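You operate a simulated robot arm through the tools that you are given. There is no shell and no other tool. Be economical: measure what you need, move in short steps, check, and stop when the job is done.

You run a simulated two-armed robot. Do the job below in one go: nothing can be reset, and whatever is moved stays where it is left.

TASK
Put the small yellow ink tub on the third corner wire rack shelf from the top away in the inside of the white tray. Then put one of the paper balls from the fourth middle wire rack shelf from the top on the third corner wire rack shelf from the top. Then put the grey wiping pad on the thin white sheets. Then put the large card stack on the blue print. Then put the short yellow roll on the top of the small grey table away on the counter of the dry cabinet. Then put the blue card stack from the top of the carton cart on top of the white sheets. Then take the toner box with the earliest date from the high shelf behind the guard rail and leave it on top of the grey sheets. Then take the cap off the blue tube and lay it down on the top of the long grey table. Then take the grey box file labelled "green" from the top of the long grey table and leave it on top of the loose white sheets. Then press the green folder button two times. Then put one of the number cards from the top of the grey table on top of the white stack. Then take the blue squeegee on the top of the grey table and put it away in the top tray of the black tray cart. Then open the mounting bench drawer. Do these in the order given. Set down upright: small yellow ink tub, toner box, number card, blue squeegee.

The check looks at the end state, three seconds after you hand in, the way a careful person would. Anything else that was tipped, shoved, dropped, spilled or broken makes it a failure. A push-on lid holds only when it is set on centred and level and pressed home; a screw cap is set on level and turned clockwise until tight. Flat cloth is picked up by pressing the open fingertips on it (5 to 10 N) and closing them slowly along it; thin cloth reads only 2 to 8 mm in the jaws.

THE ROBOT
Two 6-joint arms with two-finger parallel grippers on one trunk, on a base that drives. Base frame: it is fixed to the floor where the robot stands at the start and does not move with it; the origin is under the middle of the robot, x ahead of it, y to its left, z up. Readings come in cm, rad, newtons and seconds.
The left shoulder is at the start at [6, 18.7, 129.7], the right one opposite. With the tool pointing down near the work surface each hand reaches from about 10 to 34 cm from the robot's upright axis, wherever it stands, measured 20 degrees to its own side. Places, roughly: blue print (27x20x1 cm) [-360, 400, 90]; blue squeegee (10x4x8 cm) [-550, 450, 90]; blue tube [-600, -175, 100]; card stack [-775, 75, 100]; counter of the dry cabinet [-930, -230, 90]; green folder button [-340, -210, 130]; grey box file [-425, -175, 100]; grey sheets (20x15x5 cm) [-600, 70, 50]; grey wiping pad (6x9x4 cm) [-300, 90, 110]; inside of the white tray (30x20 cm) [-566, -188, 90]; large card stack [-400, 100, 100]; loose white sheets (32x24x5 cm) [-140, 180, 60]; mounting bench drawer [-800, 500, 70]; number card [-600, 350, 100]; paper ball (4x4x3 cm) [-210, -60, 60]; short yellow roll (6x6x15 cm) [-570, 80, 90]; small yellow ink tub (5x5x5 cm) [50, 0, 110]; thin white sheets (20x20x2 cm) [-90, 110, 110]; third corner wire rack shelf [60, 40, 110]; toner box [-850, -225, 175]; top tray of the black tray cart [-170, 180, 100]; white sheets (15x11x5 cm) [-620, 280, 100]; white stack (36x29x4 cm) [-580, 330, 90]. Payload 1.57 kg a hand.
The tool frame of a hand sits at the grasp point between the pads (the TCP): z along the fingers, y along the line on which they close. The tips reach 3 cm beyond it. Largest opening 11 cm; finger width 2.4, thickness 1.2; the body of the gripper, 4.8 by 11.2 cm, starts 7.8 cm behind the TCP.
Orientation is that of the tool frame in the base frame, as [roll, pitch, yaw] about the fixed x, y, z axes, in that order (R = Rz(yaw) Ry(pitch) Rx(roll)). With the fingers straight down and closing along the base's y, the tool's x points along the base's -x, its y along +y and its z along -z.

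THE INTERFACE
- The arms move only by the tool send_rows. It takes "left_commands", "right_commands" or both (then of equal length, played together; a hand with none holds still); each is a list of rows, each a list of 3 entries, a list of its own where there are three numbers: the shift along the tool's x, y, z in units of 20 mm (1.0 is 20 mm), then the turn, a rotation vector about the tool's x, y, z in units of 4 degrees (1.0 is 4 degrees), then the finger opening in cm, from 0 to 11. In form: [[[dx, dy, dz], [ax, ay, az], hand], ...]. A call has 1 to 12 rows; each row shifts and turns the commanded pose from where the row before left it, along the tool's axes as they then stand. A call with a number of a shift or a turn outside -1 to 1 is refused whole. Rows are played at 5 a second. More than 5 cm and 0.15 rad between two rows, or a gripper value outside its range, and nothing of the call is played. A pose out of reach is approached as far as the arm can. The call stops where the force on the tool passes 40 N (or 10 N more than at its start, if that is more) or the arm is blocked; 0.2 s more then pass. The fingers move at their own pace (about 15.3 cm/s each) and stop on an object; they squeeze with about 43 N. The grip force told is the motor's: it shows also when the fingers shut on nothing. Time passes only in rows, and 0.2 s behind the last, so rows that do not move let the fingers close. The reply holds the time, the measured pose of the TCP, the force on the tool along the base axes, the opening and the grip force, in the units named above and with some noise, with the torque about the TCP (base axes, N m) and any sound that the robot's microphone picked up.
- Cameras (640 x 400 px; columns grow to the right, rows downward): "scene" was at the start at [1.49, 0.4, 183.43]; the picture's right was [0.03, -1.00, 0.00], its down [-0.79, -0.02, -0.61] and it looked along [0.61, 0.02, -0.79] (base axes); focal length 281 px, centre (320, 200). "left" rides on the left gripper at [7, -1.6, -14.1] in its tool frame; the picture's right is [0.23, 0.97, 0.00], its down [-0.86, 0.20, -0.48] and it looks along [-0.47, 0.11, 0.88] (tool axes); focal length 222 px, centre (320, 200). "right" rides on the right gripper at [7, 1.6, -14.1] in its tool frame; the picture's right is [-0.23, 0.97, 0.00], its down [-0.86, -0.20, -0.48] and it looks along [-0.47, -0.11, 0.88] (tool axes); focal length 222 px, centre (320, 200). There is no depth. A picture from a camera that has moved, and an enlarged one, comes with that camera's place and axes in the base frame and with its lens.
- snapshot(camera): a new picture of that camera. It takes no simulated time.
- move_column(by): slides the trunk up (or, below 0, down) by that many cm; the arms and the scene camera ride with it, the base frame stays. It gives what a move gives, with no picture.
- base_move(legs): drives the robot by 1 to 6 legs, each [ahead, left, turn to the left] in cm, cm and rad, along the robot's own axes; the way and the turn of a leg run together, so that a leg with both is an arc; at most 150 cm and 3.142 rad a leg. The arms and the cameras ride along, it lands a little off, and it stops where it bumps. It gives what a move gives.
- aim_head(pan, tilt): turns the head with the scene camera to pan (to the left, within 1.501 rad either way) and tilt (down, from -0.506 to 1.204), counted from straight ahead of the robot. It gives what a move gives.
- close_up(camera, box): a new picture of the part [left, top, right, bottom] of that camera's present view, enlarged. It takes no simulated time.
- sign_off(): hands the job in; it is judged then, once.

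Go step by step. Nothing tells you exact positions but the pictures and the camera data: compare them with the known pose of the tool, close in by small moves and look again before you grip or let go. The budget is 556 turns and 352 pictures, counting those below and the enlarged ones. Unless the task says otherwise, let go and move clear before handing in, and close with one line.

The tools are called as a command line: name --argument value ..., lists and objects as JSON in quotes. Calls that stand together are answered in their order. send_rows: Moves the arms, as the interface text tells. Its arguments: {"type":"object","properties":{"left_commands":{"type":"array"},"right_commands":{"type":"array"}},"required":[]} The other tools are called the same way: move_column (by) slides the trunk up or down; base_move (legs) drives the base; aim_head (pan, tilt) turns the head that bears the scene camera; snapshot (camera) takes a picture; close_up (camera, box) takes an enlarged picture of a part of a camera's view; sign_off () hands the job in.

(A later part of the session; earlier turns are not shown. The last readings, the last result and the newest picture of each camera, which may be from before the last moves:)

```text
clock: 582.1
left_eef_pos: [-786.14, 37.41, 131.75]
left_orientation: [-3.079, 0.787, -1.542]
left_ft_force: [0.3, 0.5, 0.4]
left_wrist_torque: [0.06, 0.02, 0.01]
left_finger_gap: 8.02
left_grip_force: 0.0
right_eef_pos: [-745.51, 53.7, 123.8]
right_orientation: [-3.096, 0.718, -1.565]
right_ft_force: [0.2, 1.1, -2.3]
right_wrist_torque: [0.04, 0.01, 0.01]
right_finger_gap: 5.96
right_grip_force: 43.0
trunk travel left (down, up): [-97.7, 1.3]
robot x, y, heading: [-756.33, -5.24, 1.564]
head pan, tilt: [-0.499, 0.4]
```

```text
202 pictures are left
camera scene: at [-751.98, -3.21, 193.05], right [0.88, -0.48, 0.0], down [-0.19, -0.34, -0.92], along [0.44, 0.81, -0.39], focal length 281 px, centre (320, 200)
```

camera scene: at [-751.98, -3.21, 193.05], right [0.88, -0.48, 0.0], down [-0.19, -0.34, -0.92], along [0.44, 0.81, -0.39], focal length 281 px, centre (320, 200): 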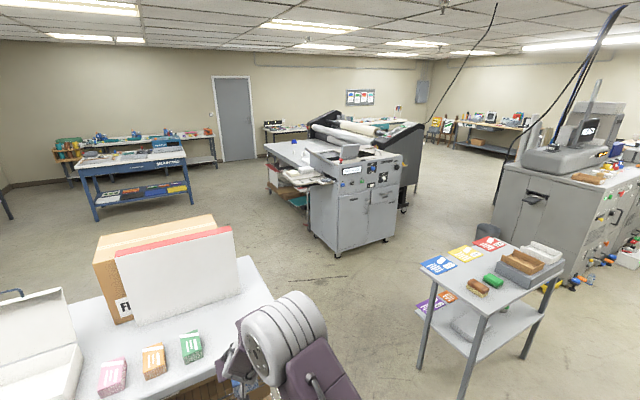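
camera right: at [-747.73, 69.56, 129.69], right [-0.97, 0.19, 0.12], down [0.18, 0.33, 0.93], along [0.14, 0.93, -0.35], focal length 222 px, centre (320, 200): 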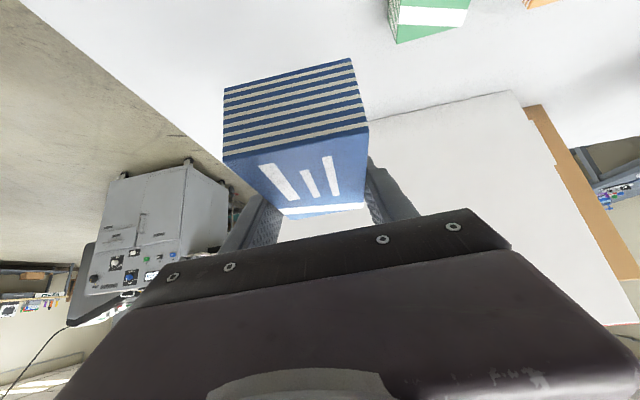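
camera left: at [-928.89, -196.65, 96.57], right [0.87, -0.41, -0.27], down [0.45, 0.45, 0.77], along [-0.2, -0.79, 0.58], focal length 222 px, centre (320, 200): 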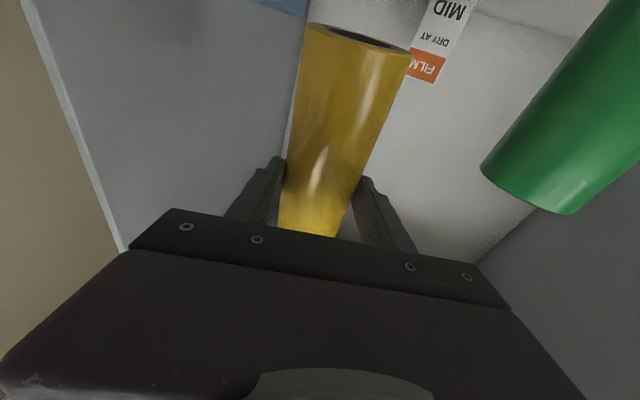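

The white sheets seem to be on the cutter's left wing near [-625,270]. I drive through the corridor up to its west side and face +x.

base_move --legs '[[14, 0, 0], [0, -76, 0], [80, 0, 0], [80, 0, 0], [0, 22, 0], [95, 0, 0]]'

aim_head --pan -1.0 --tilt 0.6

snapshot --camera "scene"

```text
clock: 600.7
left_eef_pos: [-733.08, 306.18, 131.74]
left_orientation: [-3.078, 0.787, -1.545]
left_ft_force: [-0.3, -0.1, 0.1]
left_wrist_torque: [0.06, 0.01, -0.02]
left_finger_gap: 8.0
left_grip_force: 0.0
right_eef_pos: [-692.52, 322.27, 123.8]
right_orientation: [-3.095, 0.719, -1.57]
right_ft_force: [-1.3, -0.1, -1.5]
right_wrist_torque: [0.03, 0.04, -0.01]
right_finger_gap: 5.97
right_grip_force: 43.5
trunk travel left (down, up): [-97.7, 1.3]
robot x, y, heading: [-703.71, 263.35, 1.567]
head pan, tilt: [-0.499, 0.4]
```

```text
clock: 601.7
left_eef_pos: [-733.13, 306.35, 131.71]
left_orientation: [-3.079, 0.785, -1.544]
left_ft_force: [0.6, 0.4, 0.5]
left_wrist_torque: [0.02, 0.01, -0.02]
left_finger_gap: 8.02
left_grip_force: 0.1
right_eef_pos: [-692.59, 322.47, 123.76]
right_orientation: [-3.098, 0.717, -1.568]
right_ft_force: [0.6, -0.2, -1.6]
right_wrist_torque: [0.02, -0.01, 0.01]
right_finger_gap: 5.94
right_grip_force: 42.8
trunk travel left (down, up): [-97.7, 1.3]
robot x, y, heading: [-703.81, 263.29, 1.566]
head pan, tilt: [-1.0, 0.6]
```

```text
201 pictures are left
camera scene: at [-696.1, 262.35, 191.23], right [0.54, -0.84, 0.0], down [-0.48, -0.3, -0.83], along [0.7, 0.44, -0.56], focal length 281 px, centre (320, 200)
```

scene: 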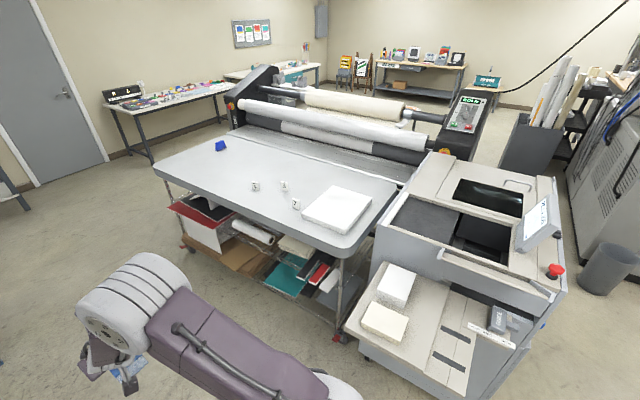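

close_up --camera "scene" --box '[320, 240, 520, 390]'

```text
2.67 times, centred on (420, 315) of scene
camera zoom: at [-696.1, 262.35, 191.23], right [0.54, -0.84, 0.0], down [-0.48, -0.3, -0.83], along [0.7, 0.44, -0.56], focal length 750 px, centre (53, -107)
```

zoom: 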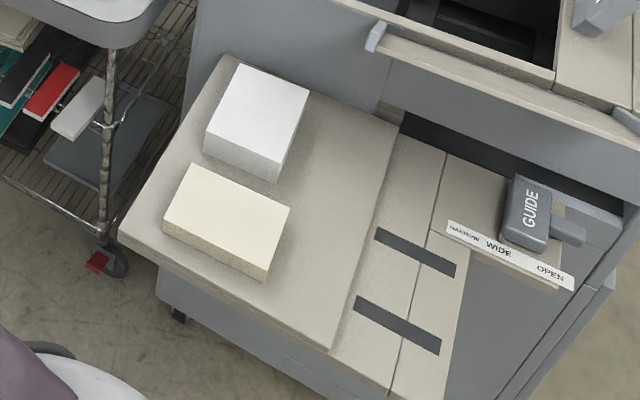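

The white stack (not the cream one) is at about [-611,277]. Turn to face +x and line up the right hand.

base_move --legs '[[0, 0, -1.566], [0, 22, 0]]'

aim_head --pan 0.0 --tilt 0.7

snapshot --camera "scene"

snapshot --camera "right"

```text
clock: 607.2
left_eef_pos: [-660.44, 314.32, 131.8]
left_orientation: [-3.086, 0.784, -3.118]
left_ft_force: [0.5, -0.3, 0.7]
left_wrist_torque: [0.0, 0.0, 0.0]
left_finger_gap: 8.02
left_grip_force: 0.1
right_eef_pos: [-644.22, 273.95, 123.61]
right_orientation: [-3.101, 0.717, 3.14]
right_ft_force: [-0.5, -1.0, -2.1]
right_wrist_torque: [0.04, -0.05, 0.02]
right_finger_gap: 5.96
right_grip_force: 43.2
trunk travel left (down, up): [-97.7, 1.3]
robot x, y, heading: [-703.43, 285.18, -0.006]
head pan, tilt: [-1.0, 0.6]
```

```text
clock: 608.4
left_eef_pos: [-660.37, 314.67, 131.66]
left_orientation: [-3.081, 0.785, -3.115]
left_ft_force: [-0.4, 0.5, -0.1]
left_wrist_torque: [0.05, -0.01, 0.01]
left_finger_gap: 8.01
left_grip_force: 0.0
right_eef_pos: [-644.29, 274.04, 123.81]
right_orientation: [-3.097, 0.718, 3.141]
right_ft_force: [-0.9, 0.1, -2.1]
right_wrist_torque: [0.0, 0.0, 0.01]
right_finger_gap: 5.92
right_grip_force: 43.4
trunk travel left (down, up): [-97.7, 1.3]
robot x, y, heading: [-703.21, 285.92, -0.003]
head pan, tilt: [0.0, 0.7]
```

```text
199 pictures are left
camera scene: at [-700.86, 285.27, 190.36], right [-0.01, -1.0, 0.0], down [-0.64, 0.0, -0.76], along [0.76, 0.0, -0.64], focal length 281 px, centre (320, 200)
```

scene: 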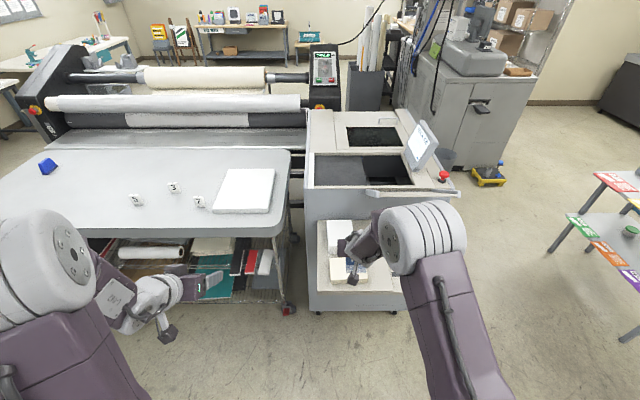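

```text
198 pictures are left
camera right: at [-658.75, 276.51, 129.7], right [0.2, 0.97, 0.12], down [0.32, -0.18, 0.93], along [0.92, -0.15, -0.35], focal length 222 px, centre (320, 200)
```

right: 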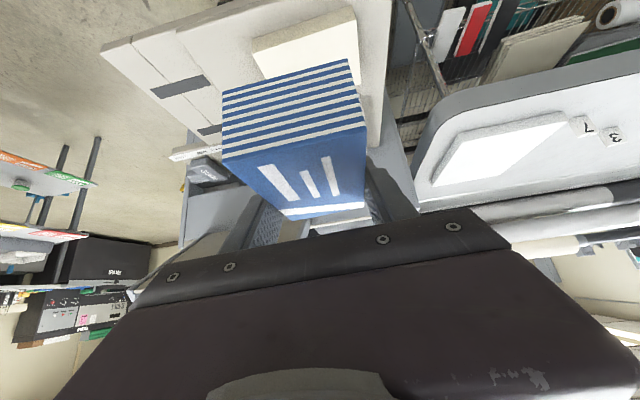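

White stack top at about [-615.5,276.5,98]. Base 18 ahead and 2.5 left, then reach 11 cm forward.

base_move --legs '[[18, 2.5, 0]]'

send_rows --right_commands '[[[-0.84, 0, 0.72], [0, 0, 0], 4], [[-0.84, 0, 0.72], [0, 0, 0], 4], [[-0.84, 0, 0.72], [0, 0, 0], 4], [[-0.84, 0, 0.72], [0, 0, 0], 4], [[-0.84, 0, 0.72], [0, 0, 0], 4]]'

snapshot --camera "right"

snapshot --camera "scene"

```text
clock: 610.0
left_eef_pos: [-642.78, 317.2, 131.79]
left_orientation: [-3.079, 0.789, -3.116]
left_ft_force: [-0.3, -0.6, 0.3]
left_wrist_torque: [0.02, 0.0, 0.0]
left_finger_gap: 8.01
left_grip_force: 0.1
right_eef_pos: [-626.83, 276.49, 123.8]
right_orientation: [-3.098, 0.72, -3.14]
right_ft_force: [-0.5, 0.7, -1.6]
right_wrist_torque: [0.0, -0.03, 0.05]
right_finger_gap: 5.95
right_grip_force: 42.8
trunk travel left (down, up): [-97.7, 1.3]
robot x, y, heading: [-685.6, 287.67, -0.002]
head pan, tilt: [0.0, 0.7]
```

```text
clock: 611.1
left_eef_pos: [-642.45, 317.05, 131.74]
left_orientation: [-3.079, 0.787, -3.115]
left_ft_force: [0.2, 0.3, -0.4]
left_wrist_torque: [0.03, 0.01, -0.01]
left_finger_gap: 8.01
left_grip_force: 0.2
right_eef_pos: [-615.27, 276.25, 123.67]
right_orientation: [-3.099, 0.715, -3.141]
right_ft_force: [0.2, -0.1, -2.3]
right_wrist_torque: [-0.03, 0.0, 0.02]
right_finger_gap: 5.95
right_grip_force: 42.4
trunk travel left (down, up): [-97.7, 1.3]
robot x, y, heading: [-685.7, 287.78, -0.008]
head pan, tilt: [0.0, 0.7]
```

```text
197 pictures are left
camera right: at [-629.78, 278.63, 129.74], right [0.2, 0.97, 0.12], down [0.33, -0.18, 0.93], along [0.92, -0.15, -0.35], focal length 222 px, centre (320, 200)
```

right: 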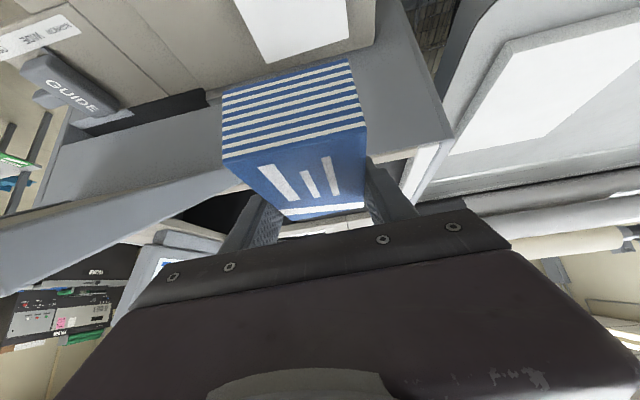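

```text
196 pictures are left
camera scene: at [-682.83, 287.79, 190.36], right [-0.01, -1.0, 0.0], down [-0.64, 0.0, -0.76], along [0.76, 0.0, -0.64], focal length 281 px, centre (320, 200)
```

scene: 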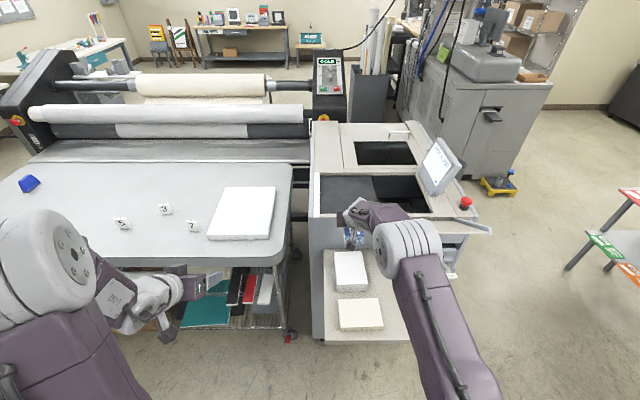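

move_column --by -17

snapshot --camera "right"

close_up --camera "scene" --box '[280, 170, 480, 340]'

```text
clock: 613.1
left_eef_pos: [-642.54, 317.16, 114.79]
left_orientation: [-3.079, 0.786, -3.115]
left_ft_force: [-0.6, -0.1, -0.1]
left_wrist_torque: [-0.04, -0.03, -0.01]
left_finger_gap: 7.98
left_grip_force: 0.0
right_eef_pos: [-615.37, 276.34, 106.79]
right_orientation: [-3.097, 0.717, 3.141]
right_ft_force: [-0.2, -0.1, -1.3]
right_wrist_torque: [-0.03, -0.07, 0.0]
right_finger_gap: 5.94
right_grip_force: 43.2
trunk travel left (down, up): [-80.7, 18.3]
robot x, y, heading: [-685.2, 287.55, -0.006]
head pan, tilt: [0.0, 0.7]
```

```text
195 pictures are left
camera right: at [-629.87, 278.67, 112.79], right [0.2, 0.97, 0.12], down [0.32, -0.18, 0.93], along [0.92, -0.15, -0.35], focal length 222 px, centre (320, 200)
```

right: 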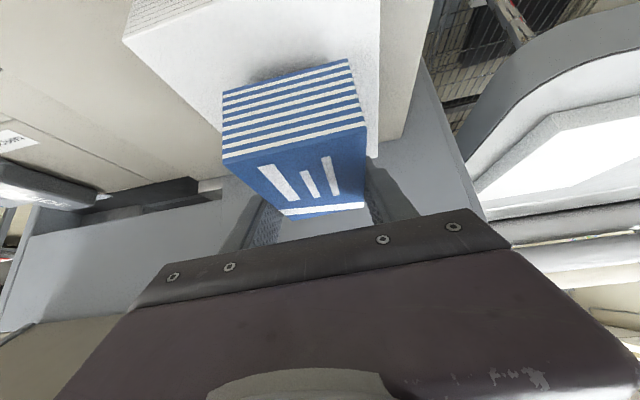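

```text
2.35 times, centred on (380, 255) of scene
camera zoom: at [-682.93, 287.82, 173.36], right [-0.01, -1.0, 0.0], down [-0.64, 0.0, -0.76], along [0.76, 0.0, -0.64], focal length 662 px, centre (179, 71)
```

zoom: 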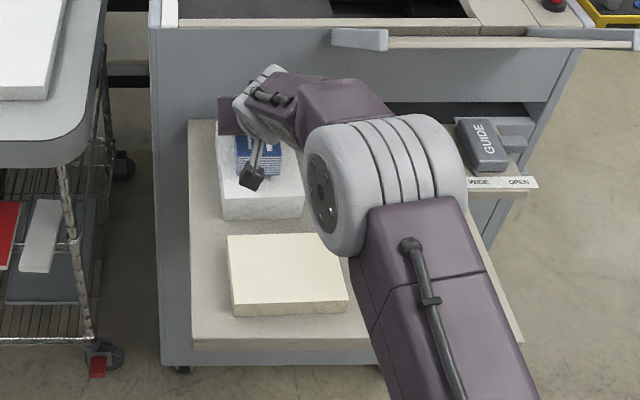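

move_column --by -2

move_column --by -1

snapshot --camera "right"

```text
clock: 613.7
left_eef_pos: [-642.68, 317.21, 112.89]
left_orientation: [-3.078, 0.788, -3.116]
left_ft_force: [-0.4, -0.2, -0.5]
left_wrist_torque: [-0.01, 0.01, -0.01]
left_finger_gap: 7.98
left_grip_force: 0.1
right_eef_pos: [-615.38, 276.4, 105.45]
right_orientation: [-3.099, 0.727, 3.14]
right_ft_force: [6.6, -1.9, 23.3]
right_wrist_torque: [0.68, 0.75, -0.22]
right_finger_gap: 5.95
right_grip_force: 42.7
trunk travel left (down, up): [-78.7, 20.3]
robot x, y, heading: [-685.84, 287.5, -0.005]
head pan, tilt: [0.0, 0.7]
```

```text
clock: 614.1
left_eef_pos: [-642.74, 317.06, 112.37]
left_orientation: [-3.078, 0.789, -3.114]
left_ft_force: [-0.3, 0.4, 0.3]
left_wrist_torque: [0.0, 0.02, 0.0]
left_finger_gap: 7.99
left_grip_force: 0.0
right_eef_pos: [-615.26, 276.41, 105.35]
right_orientation: [-3.101, 0.737, -3.141]
right_ft_force: [-5.5, -1.4, 15.6]
right_wrist_torque: [0.48, 1.4, 0.28]
right_finger_gap: 5.96
right_grip_force: 43.2
trunk travel left (down, up): [-78.2, 20.8]
robot x, y, heading: [-685.55, 287.24, -0.006]
head pan, tilt: [0.0, 0.7]
stopped: the force on the tool passed its limit (the readings are from after the stop); the commanded pose is now the measured one
```

```text
193 pictures are left
camera right: at [-629.8, 278.69, 111.0], right [0.19, 0.97, 0.12], down [0.31, -0.18, 0.93], along [0.93, -0.14, -0.33], focal length 222 px, centre (320, 200)
```

right: 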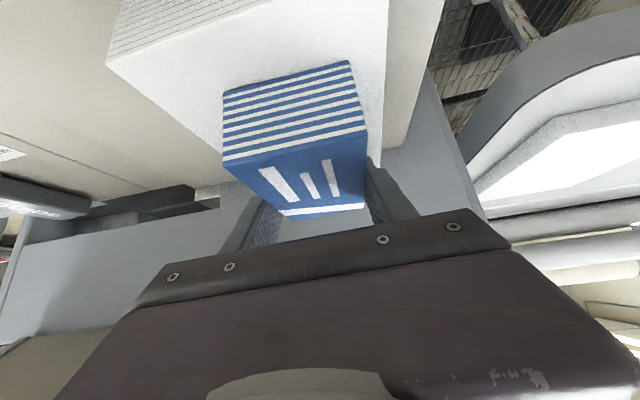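

Contact on the white sheets. Release and raise.

move_column --by 0.4

send_rows --right_commands '[[[0, 0, 0], [0, 0, 0], 6.2], [[0, 0, 0], [0, 0, 0], 7], [[0, 0, 0], [0, 0, 0], 8.5]]'

move_column --by 15

snapshot --camera "right"

```text
clock: 614.7
left_eef_pos: [-642.54, 317.24, 112.59]
left_orientation: [-3.078, 0.785, -3.117]
left_ft_force: [0.2, -0.1, -0.5]
left_wrist_torque: [0.02, 0.0, -0.03]
left_finger_gap: 7.98
left_grip_force: 0.0
right_eef_pos: [-615.04, 276.36, 105.31]
right_orientation: [-3.101, 0.731, -3.141]
right_ft_force: [-0.5, -0.8, -0.4]
right_wrist_torque: [0.04, -0.07, 0.02]
right_finger_gap: 5.93
right_grip_force: 42.8
trunk travel left (down, up): [-78.6, 20.4]
robot x, y, heading: [-685.54, 287.54, -0.004]
head pan, tilt: [0.0, 0.7]
```

```text
clock: 615.5
left_eef_pos: [-642.45, 317.15, 112.71]
left_orientation: [-3.079, 0.784, -3.114]
left_ft_force: [-0.4, 0.3, -0.2]
left_wrist_torque: [0.05, 0.01, 0.01]
left_finger_gap: 8.03
left_grip_force: 0.1
right_eef_pos: [-614.91, 276.39, 105.35]
right_orientation: [-3.103, 0.733, 3.141]
right_ft_force: [0.3, 0.0, 0.3]
right_wrist_torque: [-0.01, -0.01, 0.0]
right_finger_gap: 8.47
right_grip_force: 0.1
trunk travel left (down, up): [-78.6, 20.4]
robot x, y, heading: [-685.62, 288.04, -0.004]
head pan, tilt: [0.0, 0.7]
```

```text
clock: 617.2
left_eef_pos: [-642.44, 317.32, 127.57]
left_orientation: [-3.079, 0.786, -3.116]
left_ft_force: [0.9, 0.1, 0.4]
left_wrist_torque: [0.02, -0.01, -0.02]
left_finger_gap: 7.99
left_grip_force: 0.1
right_eef_pos: [-615.01, 276.44, 120.37]
right_orientation: [-3.101, 0.734, 3.141]
right_ft_force: [0.3, -0.6, 0.5]
right_wrist_torque: [-0.02, 0.03, -0.01]
right_finger_gap: 8.47
right_grip_force: 0.1
trunk travel left (down, up): [-93.6, 5.4]
robot x, y, heading: [-685.78, 288.0, -0.005]
head pan, tilt: [0.0, 0.7]
```

```text
192 pictures are left
camera right: at [-629.59, 278.68, 126.17], right [0.2, 0.97, 0.12], down [0.31, -0.18, 0.93], along [0.93, -0.14, -0.34], focal length 222 px, centre (320, 200)
```

right: 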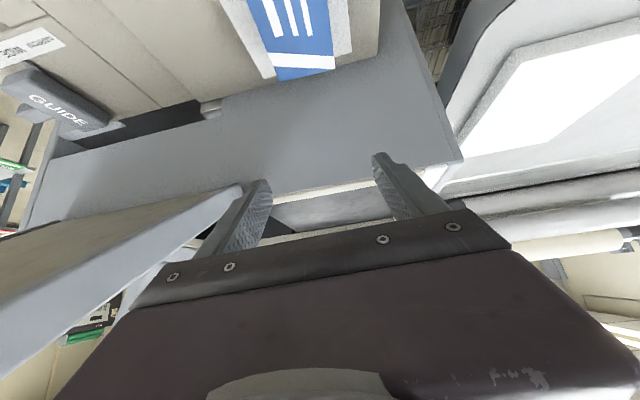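

Blue stack placed. Next the toner boxes. I retract, and retrace the route to the front of the wire rack by the dry box.

base_move --legs '[[-20, 0, 0]]'

send_rows --right_commands '[[[0.84, 0, -0.72], [0, 0, 0], 8], [[0.84, 0, -0.72], [0, 0, 0], 8], [[0.84, 0, -0.72], [0, 0, 0], 8], [[0.84, 0, -0.72], [0, 0, 0], 8], [[0.84, 0, -0.72], [0, 0, 0], 8], [[0.84, 0, -0.72], [0, 0, 0], 8], [[0.84, 0, -0.72], [0, 0, 0], 8], [[0.84, 0, -0.72], [0, 0, 0], 8]]'

base_move --legs '[[0, 0, -1.566], [0, 23, 0], [95, 0, 0], [95, 0, 0], [84, 0, 0], [0, -36, 0]]'

base_move --legs '[[44, 0, 0], [0, -100, 0], [0, -42, 0]]'

aim_head --pan 0.0 --tilt 0.2

snapshot --camera "scene"

```text
clock: 618.8
left_eef_pos: [-661.8, 317.12, 127.53]
left_orientation: [-3.078, 0.78, -3.115]
left_ft_force: [-0.1, -0.5, -0.8]
left_wrist_torque: [0.03, 0.04, 0.0]
left_finger_gap: 8.0
left_grip_force: 0.1
right_eef_pos: [-634.49, 276.42, 120.09]
right_orientation: [-3.102, 0.726, 3.141]
right_ft_force: [0.6, -0.1, -1.5]
right_wrist_torque: [0.01, -0.02, -0.03]
right_finger_gap: 8.48
right_grip_force: 0.1
trunk travel left (down, up): [-93.6, 5.4]
robot x, y, heading: [-705.4, 287.86, -0.006]
head pan, tilt: [0.0, 0.7]
```

```text
clock: 620.6
left_eef_pos: [-662.39, 317.33, 127.6]
left_orientation: [-3.078, 0.783, -3.117]
left_ft_force: [-0.1, 0.3, 0.5]
left_wrist_torque: [0.03, -0.01, 0.0]
left_finger_gap: 8.0
left_grip_force: 0.0
right_eef_pos: [-652.65, 277.08, 119.99]
right_orientation: [-3.102, 0.732, -3.141]
right_ft_force: [-0.4, -0.6, 0.5]
right_wrist_torque: [-0.01, -0.01, 0.0]
right_finger_gap: 8.0
right_grip_force: 0.1
trunk travel left (down, up): [-93.6, 5.4]
robot x, y, heading: [-705.71, 287.87, -0.008]
head pan, tilt: [0.0, 0.7]
```

```text
clock: 641.2
left_eef_pos: [-688.3, -27.46, 127.57]
left_orientation: [-3.075, 0.786, 1.608]
left_ft_force: [-0.1, 0.0, -0.2]
left_wrist_torque: [0.0, 0.03, -0.05]
left_finger_gap: 7.99
left_grip_force: 0.0
right_eef_pos: [-728.49, -37.54, 119.98]
right_orientation: [-3.097, 0.734, 1.585]
right_ft_force: [1.1, -0.3, -0.5]
right_wrist_torque: [-0.07, 0.04, -0.02]
right_finger_gap: 7.99
right_grip_force: 0.1
trunk travel left (down, up): [-93.6, 5.4]
robot x, y, heading: [-718.86, 15.15, -1.573]
head pan, tilt: [0.0, 0.7]
```

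```text
clock: 650.8
left_eef_pos: [-830.79, -72.3, 127.56]
left_orientation: [-3.076, 0.785, 1.608]
left_ft_force: [-0.2, -0.5, -0.2]
left_wrist_torque: [0.0, 0.03, -0.01]
left_finger_gap: 8.01
left_grip_force: 0.1
right_eef_pos: [-871.02, -82.24, 120.06]
right_orientation: [-3.1, 0.733, 1.582]
right_ft_force: [-0.2, 0.5, -0.3]
right_wrist_torque: [0.01, 0.02, 0.04]
right_finger_gap: 8.0
right_grip_force: 0.1
trunk travel left (down, up): [-93.6, 5.4]
robot x, y, heading: [-860.69, -29.59, -1.57]
head pan, tilt: [0.0, 0.7]
```

```text
clock: 651.8
left_eef_pos: [-831.09, -72.16, 127.68]
left_orientation: [-3.081, 0.786, 1.607]
left_ft_force: [0.3, 0.0, -0.6]
left_wrist_torque: [0.02, -0.02, 0.05]
left_finger_gap: 8.01
left_grip_force: 0.0
right_eef_pos: [-871.29, -82.3, 119.93]
right_orientation: [-3.102, 0.734, 1.58]
right_ft_force: [-0.1, -0.7, 0.2]
right_wrist_torque: [-0.02, -0.01, 0.0]
right_finger_gap: 7.99
right_grip_force: 0.0
trunk travel left (down, up): [-93.6, 5.4]
robot x, y, heading: [-860.92, -29.53, -1.572]
head pan, tilt: [0.0, 0.201]
```

```text
191 pictures are left
camera scene: at [-860.91, -32.57, 190.82], right [-1.0, 0.0, 0.0], down [0.0, 0.2, -0.98], along [0.0, -0.98, -0.2], focal length 281 px, centre (320, 200)
```

scene: 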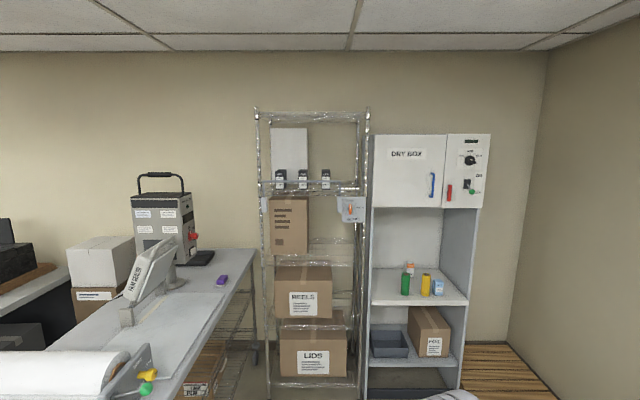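

close_up --camera "scene" --box '[262, 155, 382, 230]'

```text
5.33 times, centred on (322, 192) of scene
camera zoom: at [-860.91, -32.57, 190.82], right [-1.0, 0.0, 0.0], down [0.0, 0.2, -0.98], along [0.0, -0.98, -0.2], focal length 1501 px, centre (309, 240)
```

zoom: 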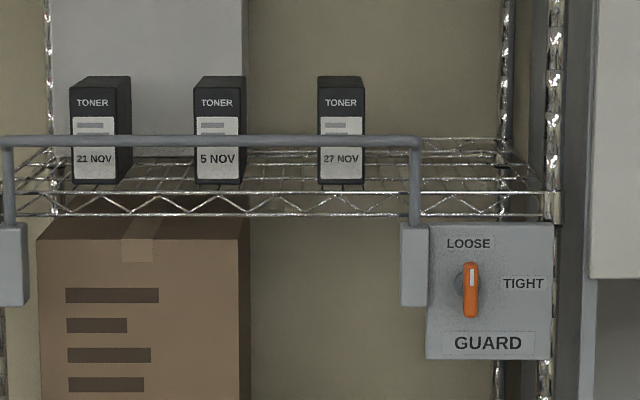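

Dates read 21 NOV, 5 NOV, 27 NOV: I need the middle one (5 NOV). Box top is about z 174, guard rail at about 168. I test how high the right hand reaches with a horizontal tool.

move_column --by 5.2

send_rows --right_commands '[[[-0.5, 0, -0.5], [0, -1, 0], 8], [[-0.5, 0, -0.5], [0, -1, 0], 8], [[-0.6, 0, -0.4], [0, -1, 0], 8], [[-0.6, 0, -0.4], [0, -1, 0], 8], [[-0.7, 0, -0.3], [0, -1, 0], 8], [[-0.7, 0, -0.3], [0, -1, 0], 8], [[-0.8, 0, -0.2], [0, -1, 0], 8], [[-0.8, 0, -0.2], [0, -1, 0], 8], [[-0.9, 0, 0], [0, -1, 0], 8], [[-0.9, 0, 0], [0, -1, 0], 8], [[-1, 0, 0], [0, -1, 0], 8], [[-1, 0, 0], [0, -1, 0], 8]]'

send_rows --right_commands '[[[-1, 0, 0.5], [0, 0, 0], 8], [[-1, 0, 0.5], [0, 0, 0], 8], [[-1, 0, 0.5], [0, 0, 0], 8], [[-1, 0, 0.5], [0, 0, 0], 8], [[-1, 0, 0.5], [0, 0, 0], 8], [[-1, 0, 0.5], [0, 0, 0], 8], [[-1, 0, 0.5], [0, 0, 0], 8], [[-1, 0, 0.5], [0, 0, 0], 8], [[-1, 0, 0.5], [0, 0, 0], 8], [[-1, 0, 0.5], [0, 0, 0], 8], [[-1, 0, 0], [0, 0, 0], 8], [[-1, 0, 0], [0, 0, 0], 8]]'

```text
clock: 652.7
left_eef_pos: [-830.97, -72.28, 132.77]
left_orientation: [-3.079, 0.786, 1.605]
left_ft_force: [0.8, -0.3, -0.8]
left_wrist_torque: [0.01, -0.01, 0.04]
left_finger_gap: 8.0
left_grip_force: 0.0
right_eef_pos: [-871.14, -82.22, 125.09]
right_orientation: [-3.101, 0.733, 1.579]
right_ft_force: [0.6, -0.4, 0.8]
right_wrist_torque: [0.0, -0.04, -0.03]
right_finger_gap: 8.0
right_grip_force: 0.1
trunk travel left (down, up): [-98.8, 0.2]
robot x, y, heading: [-860.83, -29.27, -1.571]
head pan, tilt: [0.0, 0.201]
```

```text
clock: 655.3
left_eef_pos: [-830.93, -72.2, 132.91]
left_orientation: [-3.079, 0.784, 1.607]
left_ft_force: [0.4, 0.4, 0.8]
left_wrist_torque: [-0.01, 0.0, 0.0]
left_finger_gap: 7.98
left_grip_force: 0.1
right_eef_pos: [-870.31, -84.77, 145.15]
right_orientation: [-1.615, 1.536, 3.077]
right_ft_force: [-0.3, -0.3, -0.3]
right_wrist_torque: [0.02, -0.03, -0.04]
right_finger_gap: 7.99
right_grip_force: 0.1
right hand out of reach, approached as far as the arm can: row 8
trunk travel left (down, up): [-98.8, 0.2]
robot x, y, heading: [-860.92, -29.89, -1.568]
head pan, tilt: [0.0, 0.201]
```

```text
clock: 657.9
left_eef_pos: [-830.99, -72.15, 132.83]
left_orientation: [-3.078, 0.785, 1.606]
left_ft_force: [0.0, 0.6, -0.8]
left_wrist_torque: [0.02, -0.02, -0.02]
left_finger_gap: 7.98
left_grip_force: 0.1
right_eef_pos: [-869.77, -94.77, 169.04]
right_orientation: [-1.565, 1.541, 3.13]
right_ft_force: [0.1, -0.2, 0.5]
right_wrist_torque: [-0.04, 0.01, 0.01]
right_finger_gap: 7.97
right_grip_force: 0.1
trunk travel left (down, up): [-98.8, 0.2]
robot x, y, heading: [-860.93, -29.5, -1.566]
head pan, tilt: [0.0, 0.201]
```

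Horizontal at z=169, 65 cm ahead is fine. Test higher.

send_rows --right_commands '[[[-1, 0, 0], [0, 0, 0], 8], [[-1, 0, 0], [0, 0, 0], 8], [[-1, 0, 0], [0, 0, 0], 8], [[-1, 0, 0], [0, 0, 0], 8], [[-1, 0, 0], [0, 0, 0], 8], [[-1, 0, 0], [0, 0, 0], 8], [[-1, 0, 0], [0, 0, 0], 8], [[-1, 0, 0], [0, 0, 0], 8], [[-1, 0, 0], [0, 0, 0], 8]]'

snapshot --camera "right"

```text
clock: 659.9
left_eef_pos: [-831.08, -72.3, 132.75]
left_orientation: [-3.078, 0.784, 1.606]
left_ft_force: [0.2, 0.3, 0.7]
left_wrist_torque: [-0.04, 0.01, 0.02]
left_finger_gap: 7.99
left_grip_force: 0.0
right_eef_pos: [-868.94, -94.3, 186.11]
right_orientation: [-1.659, 1.54, 3.037]
right_ft_force: [0.4, -0.1, -0.1]
right_wrist_torque: [0.04, 0.02, -0.03]
right_finger_gap: 7.99
right_grip_force: 0.1
right hand out of reach, approached as far as the arm can: row 9
trunk travel left (down, up): [-98.8, 0.2]
robot x, y, heading: [-860.77, -29.63, -1.568]
head pan, tilt: [0.0, 0.201]
```

```text
189 pictures are left
camera right: at [-867.27, -80.04, 179.0], right [0.98, -0.02, 0.2], down [-0.16, 0.48, 0.86], along [-0.11, -0.88, 0.47], focal length 222 px, centre (320, 200)
```

right: 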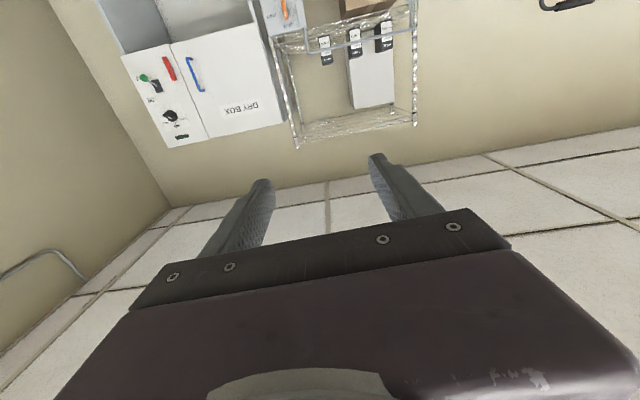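

Try a 24° downward tilt at this height.

send_rows --right_commands '[[[0.5, 0, 0], [0, 1, 0], 8], [[0.5, 0, 0], [0, 1, 0], 8], [[0.5, 0, 0], [0, 1, 0], 8], [[0.5, 0, 0], [0, 1, 0], 8], [[0.5, 0, 0], [0, 1, 0], 8], [[0.5, 0, 0], [0, 1, 0], 8]]'

```text
clock: 661.3
left_eef_pos: [-831.03, -72.21, 132.86]
left_orientation: [-3.077, 0.785, 1.606]
left_ft_force: [0.2, -1.1, 0.5]
left_wrist_torque: [0.0, 0.01, -0.01]
left_finger_gap: 7.99
left_grip_force: 0.0
right_eef_pos: [-869.3, -90.65, 177.34]
right_orientation: [-3.069, 1.149, 1.622]
right_ft_force: [0.3, -0.3, -0.1]
right_wrist_torque: [0.01, -0.01, 0.01]
right_finger_gap: 7.99
right_grip_force: 0.2
right hand out of reach, approached as far as the arm can: row 1, 2, 3, 4, 5, 6
trunk travel left (down, up): [-98.8, 0.2]
robot x, y, heading: [-860.7, -29.14, -1.566]
head pan, tilt: [0.0, 0.201]
```

Works: z=177 at 24° tilt. I strafe to x≈-845 and drive ahead to y≈-115, then take measurements.

base_move --legs '[[0, 15.5, 0], [84, 0, 0]]'

aim_head --pan 0.0 --tilt 0.35

snapshot --camera "scene"

snapshot --camera "right"

```text
clock: 666.7
left_eef_pos: [-814.94, -154.98, 132.89]
left_orientation: [-3.078, 0.787, 1.607]
left_ft_force: [0.1, 0.0, 0.3]
left_wrist_torque: [-0.01, 0.01, 0.05]
left_finger_gap: 8.01
left_grip_force: 0.1
right_eef_pos: [-853.3, -173.63, 177.25]
right_orientation: [-3.069, 1.152, 1.624]
right_ft_force: [0.4, 1.0, 0.1]
right_wrist_torque: [0.03, -0.02, -0.02]
right_finger_gap: 7.99
right_grip_force: 0.1
trunk travel left (down, up): [-98.8, 0.2]
robot x, y, heading: [-844.78, -112.08, -1.566]
head pan, tilt: [0.0, 0.201]
```

```text
clock: 667.4
left_eef_pos: [-814.87, -154.95, 132.84]
left_orientation: [-3.08, 0.784, 1.611]
left_ft_force: [-0.1, -0.3, -0.1]
left_wrist_torque: [0.01, 0.0, 0.0]
left_finger_gap: 8.0
left_grip_force: 0.1
right_eef_pos: [-853.21, -173.78, 177.41]
right_orientation: [-3.068, 1.151, 1.623]
right_ft_force: [0.8, 0.1, 0.6]
right_wrist_torque: [0.03, -0.02, 0.02]
right_finger_gap: 7.99
right_grip_force: 0.1
trunk travel left (down, up): [-98.8, 0.2]
robot x, y, heading: [-844.79, -112.48, -1.562]
head pan, tilt: [0.0, 0.351]
```

```text
188 pictures are left
camera scene: at [-844.93, -115.52, 194.64], right [-1.0, -0.01, 0.0], down [0.0, 0.34, -0.94], along [0.01, -0.94, -0.34], focal length 281 px, centre (320, 200)
```

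scene: 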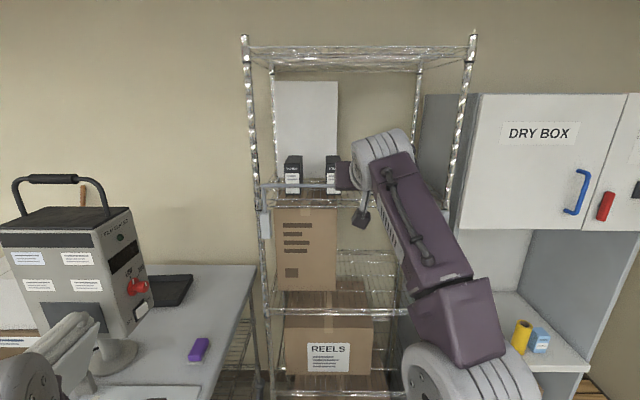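

```text
187 pictures are left
camera right: at [-851.33, -157.92, 176.62], right [0.98, -0.11, 0.18], down [-0.17, 0.09, 0.98], along [-0.12, -0.99, 0.07], focal length 222 px, centre (320, 200)
```

right: 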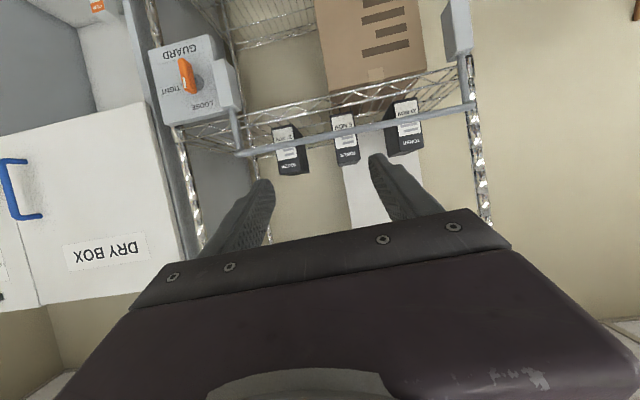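

Middle box face is around y -193..-198, x≈-850.6. I shift 2.5 cm left and go 14 cm ahead, above the rail.

base_move --legs '[[0, 2.5, 0], [13, 0, 0]]'

snapshot --camera "right"

close_up --camera "scene" --box '[220, 100, 420, 230]'

```text
clock: 669.1
left_eef_pos: [-812.64, -167.57, 133.04]
left_orientation: [-3.079, 0.79, 1.608]
left_ft_force: [-0.5, -0.1, 0.0]
left_wrist_torque: [-0.01, -0.02, 0.04]
left_finger_gap: 8.0
left_grip_force: 0.0
right_eef_pos: [-851.01, -186.07, 177.63]
right_orientation: [-3.071, 1.155, 1.619]
right_ft_force: [0.0, 0.2, 0.0]
right_wrist_torque: [0.0, 0.02, 0.02]
right_finger_gap: 8.0
right_grip_force: 0.0
trunk travel left (down, up): [-98.8, 0.2]
robot x, y, heading: [-842.47, -125.53, -1.561]
head pan, tilt: [0.0, 0.351]
```

```text
186 pictures are left
camera right: at [-849.05, -170.27, 176.82], right [0.98, -0.11, 0.18], down [-0.17, 0.1, 0.98], along [-0.12, -0.99, 0.08], focal length 222 px, centre (320, 200)
```

right: 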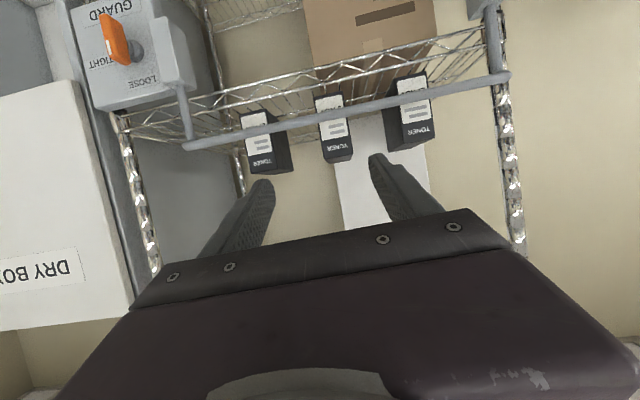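

```text
3.08 times, centred on (320, 165) of scene
camera zoom: at [-842.67, -127.81, 194.65], right [-1.0, -0.01, 0.0], down [0.0, 0.34, -0.94], along [0.01, -0.94, -0.34], focal length 866 px, centre (320, 308)
```

zoom: 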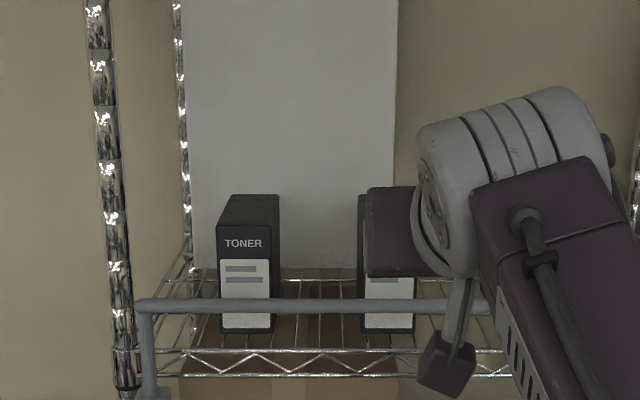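

New triangulation: box front at y≈-226, x≈-849, top z≈171; rail at y≈-219, z≈165. Continue in at z=177.5.

base_move --legs '[[0, 2, 0], [28, 0, 0]]'

snapshot --camera "right"

snapshot --camera "scene"

```text
clock: 671.5
left_eef_pos: [-810.38, -195.55, 133.0]
left_orientation: [-3.082, 0.79, 1.61]
left_ft_force: [1.0, 0.5, 0.1]
left_wrist_torque: [-0.01, 0.0, 0.01]
left_finger_gap: 7.97
left_grip_force: 0.1
right_eef_pos: [-848.63, -214.19, 177.66]
right_orientation: [-3.07, 1.154, 1.623]
right_ft_force: [-0.2, 0.7, -0.2]
right_wrist_torque: [-0.01, 0.0, -0.03]
right_finger_gap: 8.02
right_grip_force: 0.0
trunk travel left (down, up): [-98.8, 0.2]
robot x, y, heading: [-840.33, -153.56, -1.566]
head pan, tilt: [0.0, 0.351]
```

```text
184 pictures are left
camera right: at [-846.72, -198.37, 176.77], right [0.98, -0.11, 0.18], down [-0.17, 0.1, 0.98], along [-0.12, -0.99, 0.08], focal length 222 px, centre (320, 200)
```

right: 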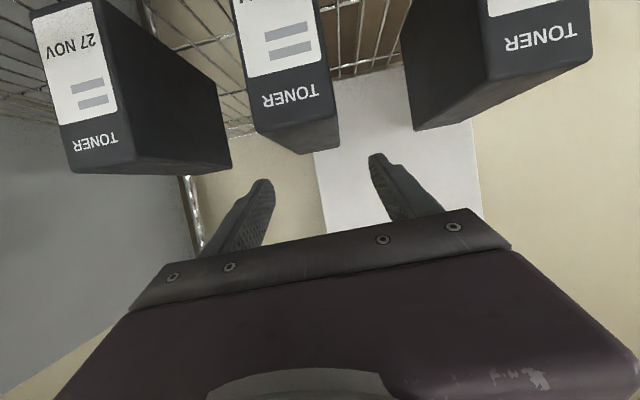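

```text
183 pictures are left
camera scene: at [-840.32, -155.96, 194.64], right [-1.0, -0.01, 0.0], down [0.0, 0.34, -0.94], along [0.01, -0.94, -0.34], focal length 281 px, centre (320, 200)
```

scene: 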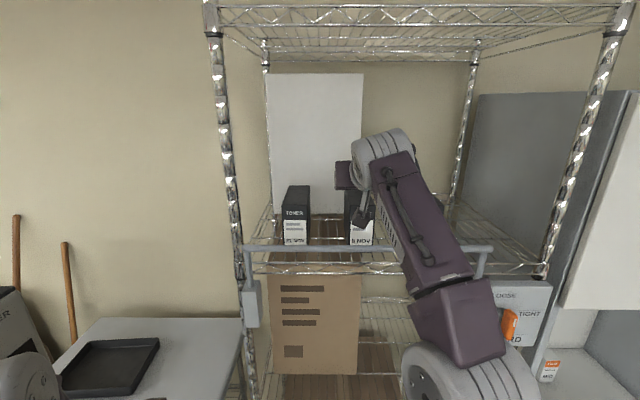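

Refined: box front-top edge at [-850,-216.7,171.6], deep box; rail near y≈-206, z≈167. Shift 1.8 cm right and 8 cm deeper while above it.

base_move --legs '[[0, -1.8, 0], [8, 0, 0]]'

snapshot --camera "right"

close_up --camera "scene" --box '[230, 120, 430, 290]'

```text
clock: 672.9
left_eef_pos: [-811.99, -202.65, 133.3]
left_orientation: [-3.079, 0.796, 1.61]
left_ft_force: [0.3, 0.8, -0.7]
left_wrist_torque: [-0.07, 0.01, 0.01]
left_finger_gap: 8.0
left_grip_force: 0.1
right_eef_pos: [-850.29, -220.71, 178.15]
right_orientation: [-3.067, 1.164, 1.621]
right_ft_force: [0.1, 1.1, 0.2]
right_wrist_torque: [-0.03, 0.0, -0.03]
right_finger_gap: 8.01
right_grip_force: 0.1
trunk travel left (down, up): [-98.8, 0.2]
robot x, y, heading: [-842.14, -161.36, -1.56]
head pan, tilt: [0.0, 0.351]
```

```text
182 pictures are left
camera right: at [-848.35, -204.9, 177.19], right [0.98, -0.1, 0.18], down [-0.17, 0.11, 0.98], along [-0.12, -0.99, 0.09], focal length 222 px, centre (320, 200)
```

right: 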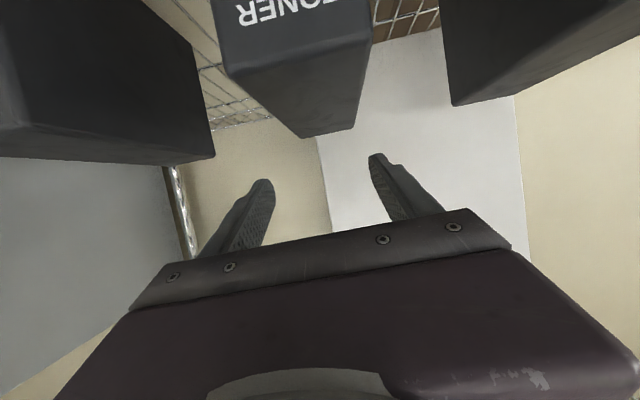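

```text
2.35 times, centred on (330, 205) of scene
camera zoom: at [-841.89, -162.38, 194.66], right [-1.0, -0.01, 0.0], down [0.0, 0.33, -0.94], along [0.01, -0.94, -0.33], focal length 662 px, centre (296, 188)
```

zoom: 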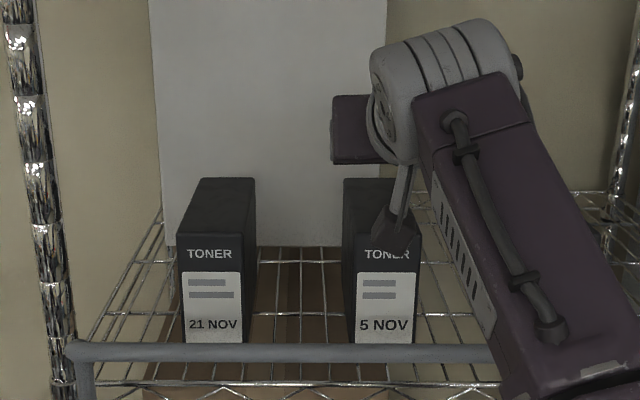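

Box spans y -216.7..-235, x≈-849.4. Going 4 cm deeper so the camera block clears the rail behind it, then lowering.

base_move --legs '[[3.8, 0, 0]]'

move_column --by -4

snapshot --camera "right"

snapshot --camera "scene"

```text
clock: 673.8
left_eef_pos: [-811.79, -206.73, 133.16]
left_orientation: [-3.078, 0.791, 1.61]
left_ft_force: [-0.4, 0.0, -0.3]
left_wrist_torque: [-0.03, -0.03, -0.01]
left_finger_gap: 8.01
left_grip_force: 0.1
right_eef_pos: [-850.13, -225.07, 177.91]
right_orientation: [-3.067, 1.162, 1.623]
right_ft_force: [0.1, 1.2, 0.8]
right_wrist_torque: [0.01, -0.03, -0.01]
right_finger_gap: 8.0
right_grip_force: 0.0
trunk travel left (down, up): [-98.8, 0.2]
robot x, y, heading: [-842.23, -165.16, -1.565]
head pan, tilt: [0.0, 0.351]
```

```text
clock: 674.6
left_eef_pos: [-812.1, -207.4, 128.96]
left_orientation: [-3.077, 0.785, 1.609]
left_ft_force: [0.2, -0.2, -0.3]
left_wrist_torque: [-0.05, 0.0, -0.01]
left_finger_gap: 7.99
left_grip_force: 0.0
right_eef_pos: [-850.22, -226.01, 173.54]
right_orientation: [-3.069, 1.156, 1.622]
right_ft_force: [0.1, -0.9, -1.1]
right_wrist_torque: [0.02, 0.01, 0.02]
right_finger_gap: 8.01
right_grip_force: 0.1
trunk travel left (down, up): [-94.8, 4.2]
robot x, y, heading: [-841.95, -165.39, -1.566]
head pan, tilt: [0.0, 0.351]
```

```text
180 pictures are left
camera right: at [-848.39, -210.3, 172.76], right [0.98, -0.11, 0.18], down [-0.17, 0.1, 0.98], along [-0.12, -0.99, 0.08], focal length 222 px, centre (320, 200)
```

right: 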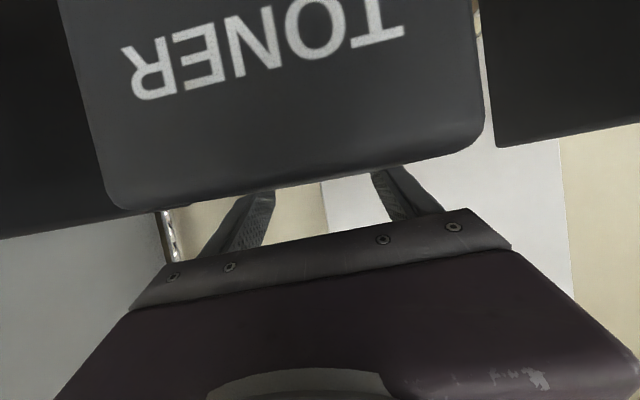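

```text
179 pictures are left
camera scene: at [-841.94, -167.98, 190.63], right [-1.0, -0.01, 0.0], down [0.0, 0.34, -0.94], along [0.01, -0.94, -0.34], focal length 281 px, centre (320, 200)
```

scene: 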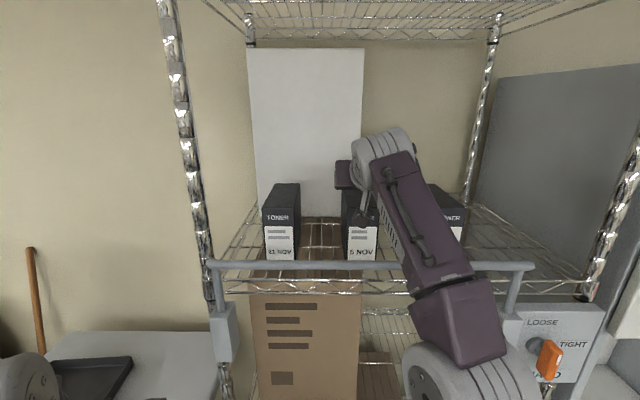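

The fingers flank the box top. Lower 3 cm more and close.

move_column --by -3.2

send_rows --right_commands '[[[0, 0, 0], [0, 0, 0], 6.5], [[0, 0, 0], [0, 0, 0], 5], [[0, 0, 0], [0, 0, 0], 4.5], [[0, 0, 0], [0, 0, 0], 4.5]]'

snapshot --camera "right"

```text
clock: 675.2
left_eef_pos: [-811.97, -207.59, 126.28]
left_orientation: [-3.078, 0.785, 1.611]
left_ft_force: [-0.1, -0.4, 0.5]
left_wrist_torque: [-0.02, 0.0, 0.0]
left_finger_gap: 8.03
left_grip_force: 0.0
right_eef_pos: [-850.27, -226.14, 172.09]
right_orientation: [-3.093, 1.182, 1.6]
right_ft_force: [0.8, 1.0, 4.8]
right_wrist_torque: [0.46, -0.21, -0.1]
right_finger_gap: 7.99
right_grip_force: 0.1
trunk travel left (down, up): [-92.4, 6.6]
robot x, y, heading: [-842.02, -165.15, -1.56]
head pan, tilt: [0.0, 0.351]
stopped: the force on the tool passed its limit (the readings are from after the stop); the commanded pose is now the measured one
```

```text
clock: 676.2
left_eef_pos: [-811.86, -207.55, 126.43]
left_orientation: [-3.079, 0.786, 1.612]
left_ft_force: [0.5, 0.4, 0.3]
left_wrist_torque: [0.02, -0.01, 0.0]
left_finger_gap: 8.0
left_grip_force: 0.0
right_eef_pos: [-850.26, -226.01, 172.04]
right_orientation: [-3.091, 1.181, 1.602]
right_ft_force: [2.3, 0.5, 5.5]
right_wrist_torque: [0.22, -0.47, -0.24]
right_finger_gap: 5.78
right_grip_force: 42.4
trunk travel left (down, up): [-92.4, 6.6]
robot x, y, heading: [-842.13, -164.81, -1.566]
head pan, tilt: [0.0, 0.351]
```

```text
178 pictures are left
camera right: at [-848.35, -210.25, 170.9], right [0.98, -0.1, 0.19], down [-0.18, 0.12, 0.98], along [-0.12, -0.99, 0.1], focal length 222 px, centre (320, 200)
```

right: 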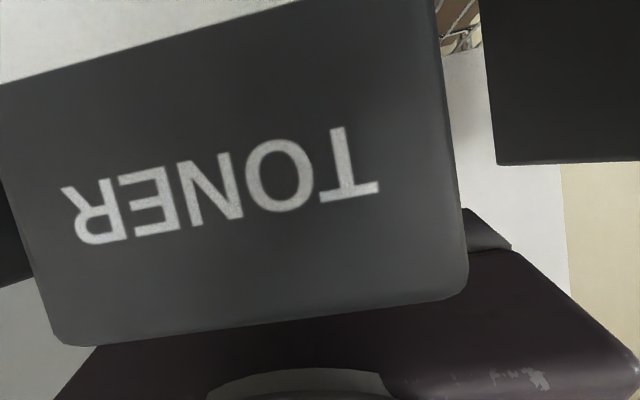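

Gripped at 5.8 cm. Lift with the trunk and check.

move_column --by 3

snapshot --camera "scene"

snapshot --camera "right"

```text
clock: 676.9
left_eef_pos: [-811.92, -207.61, 129.34]
left_orientation: [-3.078, 0.786, 1.61]
left_ft_force: [0.4, 0.1, -0.3]
left_wrist_torque: [0.02, 0.0, -0.02]
left_finger_gap: 7.99
left_grip_force: 0.0
right_eef_pos: [-850.53, -226.12, 175.0]
right_orientation: [-3.091, 1.18, 1.603]
right_ft_force: [0.1, 1.0, -5.1]
right_wrist_torque: [-0.24, -0.02, -0.01]
right_finger_gap: 5.77
right_grip_force: 42.6
trunk travel left (down, up): [-95.4, 3.6]
robot x, y, heading: [-841.94, -164.74, -1.565]
head pan, tilt: [0.0, 0.351]
```

```text
177 pictures are left
camera scene: at [-841.92, -168.12, 191.22], right [-1.0, -0.01, 0.0], down [0.0, 0.34, -0.94], along [0.01, -0.94, -0.34], focal length 281 px, centre (320, 200)
```

scene: 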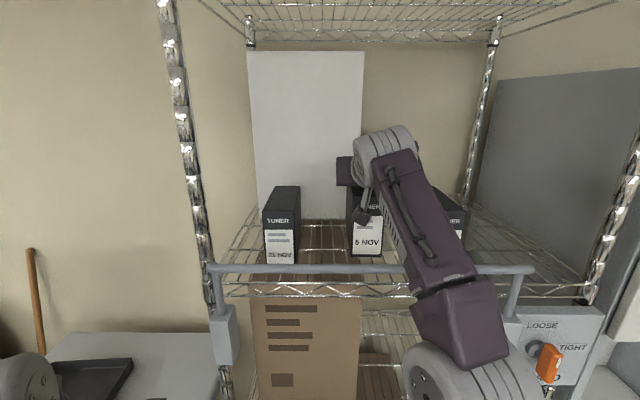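

```text
176 pictures are left
camera right: at [-848.43, -210.31, 173.85], right [0.98, -0.1, 0.19], down [-0.18, 0.12, 0.98], along [-0.12, -0.99, 0.1], focal length 222 px, centre (320, 200)
```

right: 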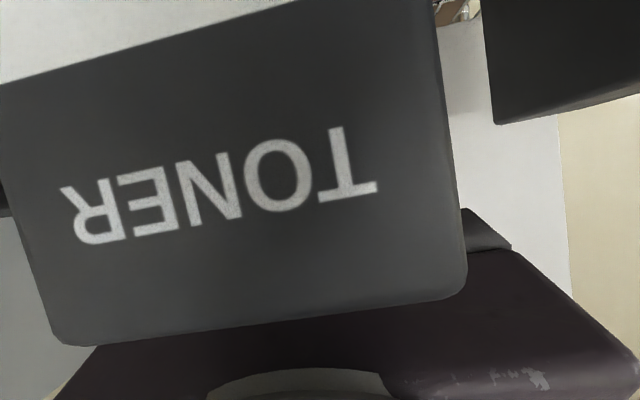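

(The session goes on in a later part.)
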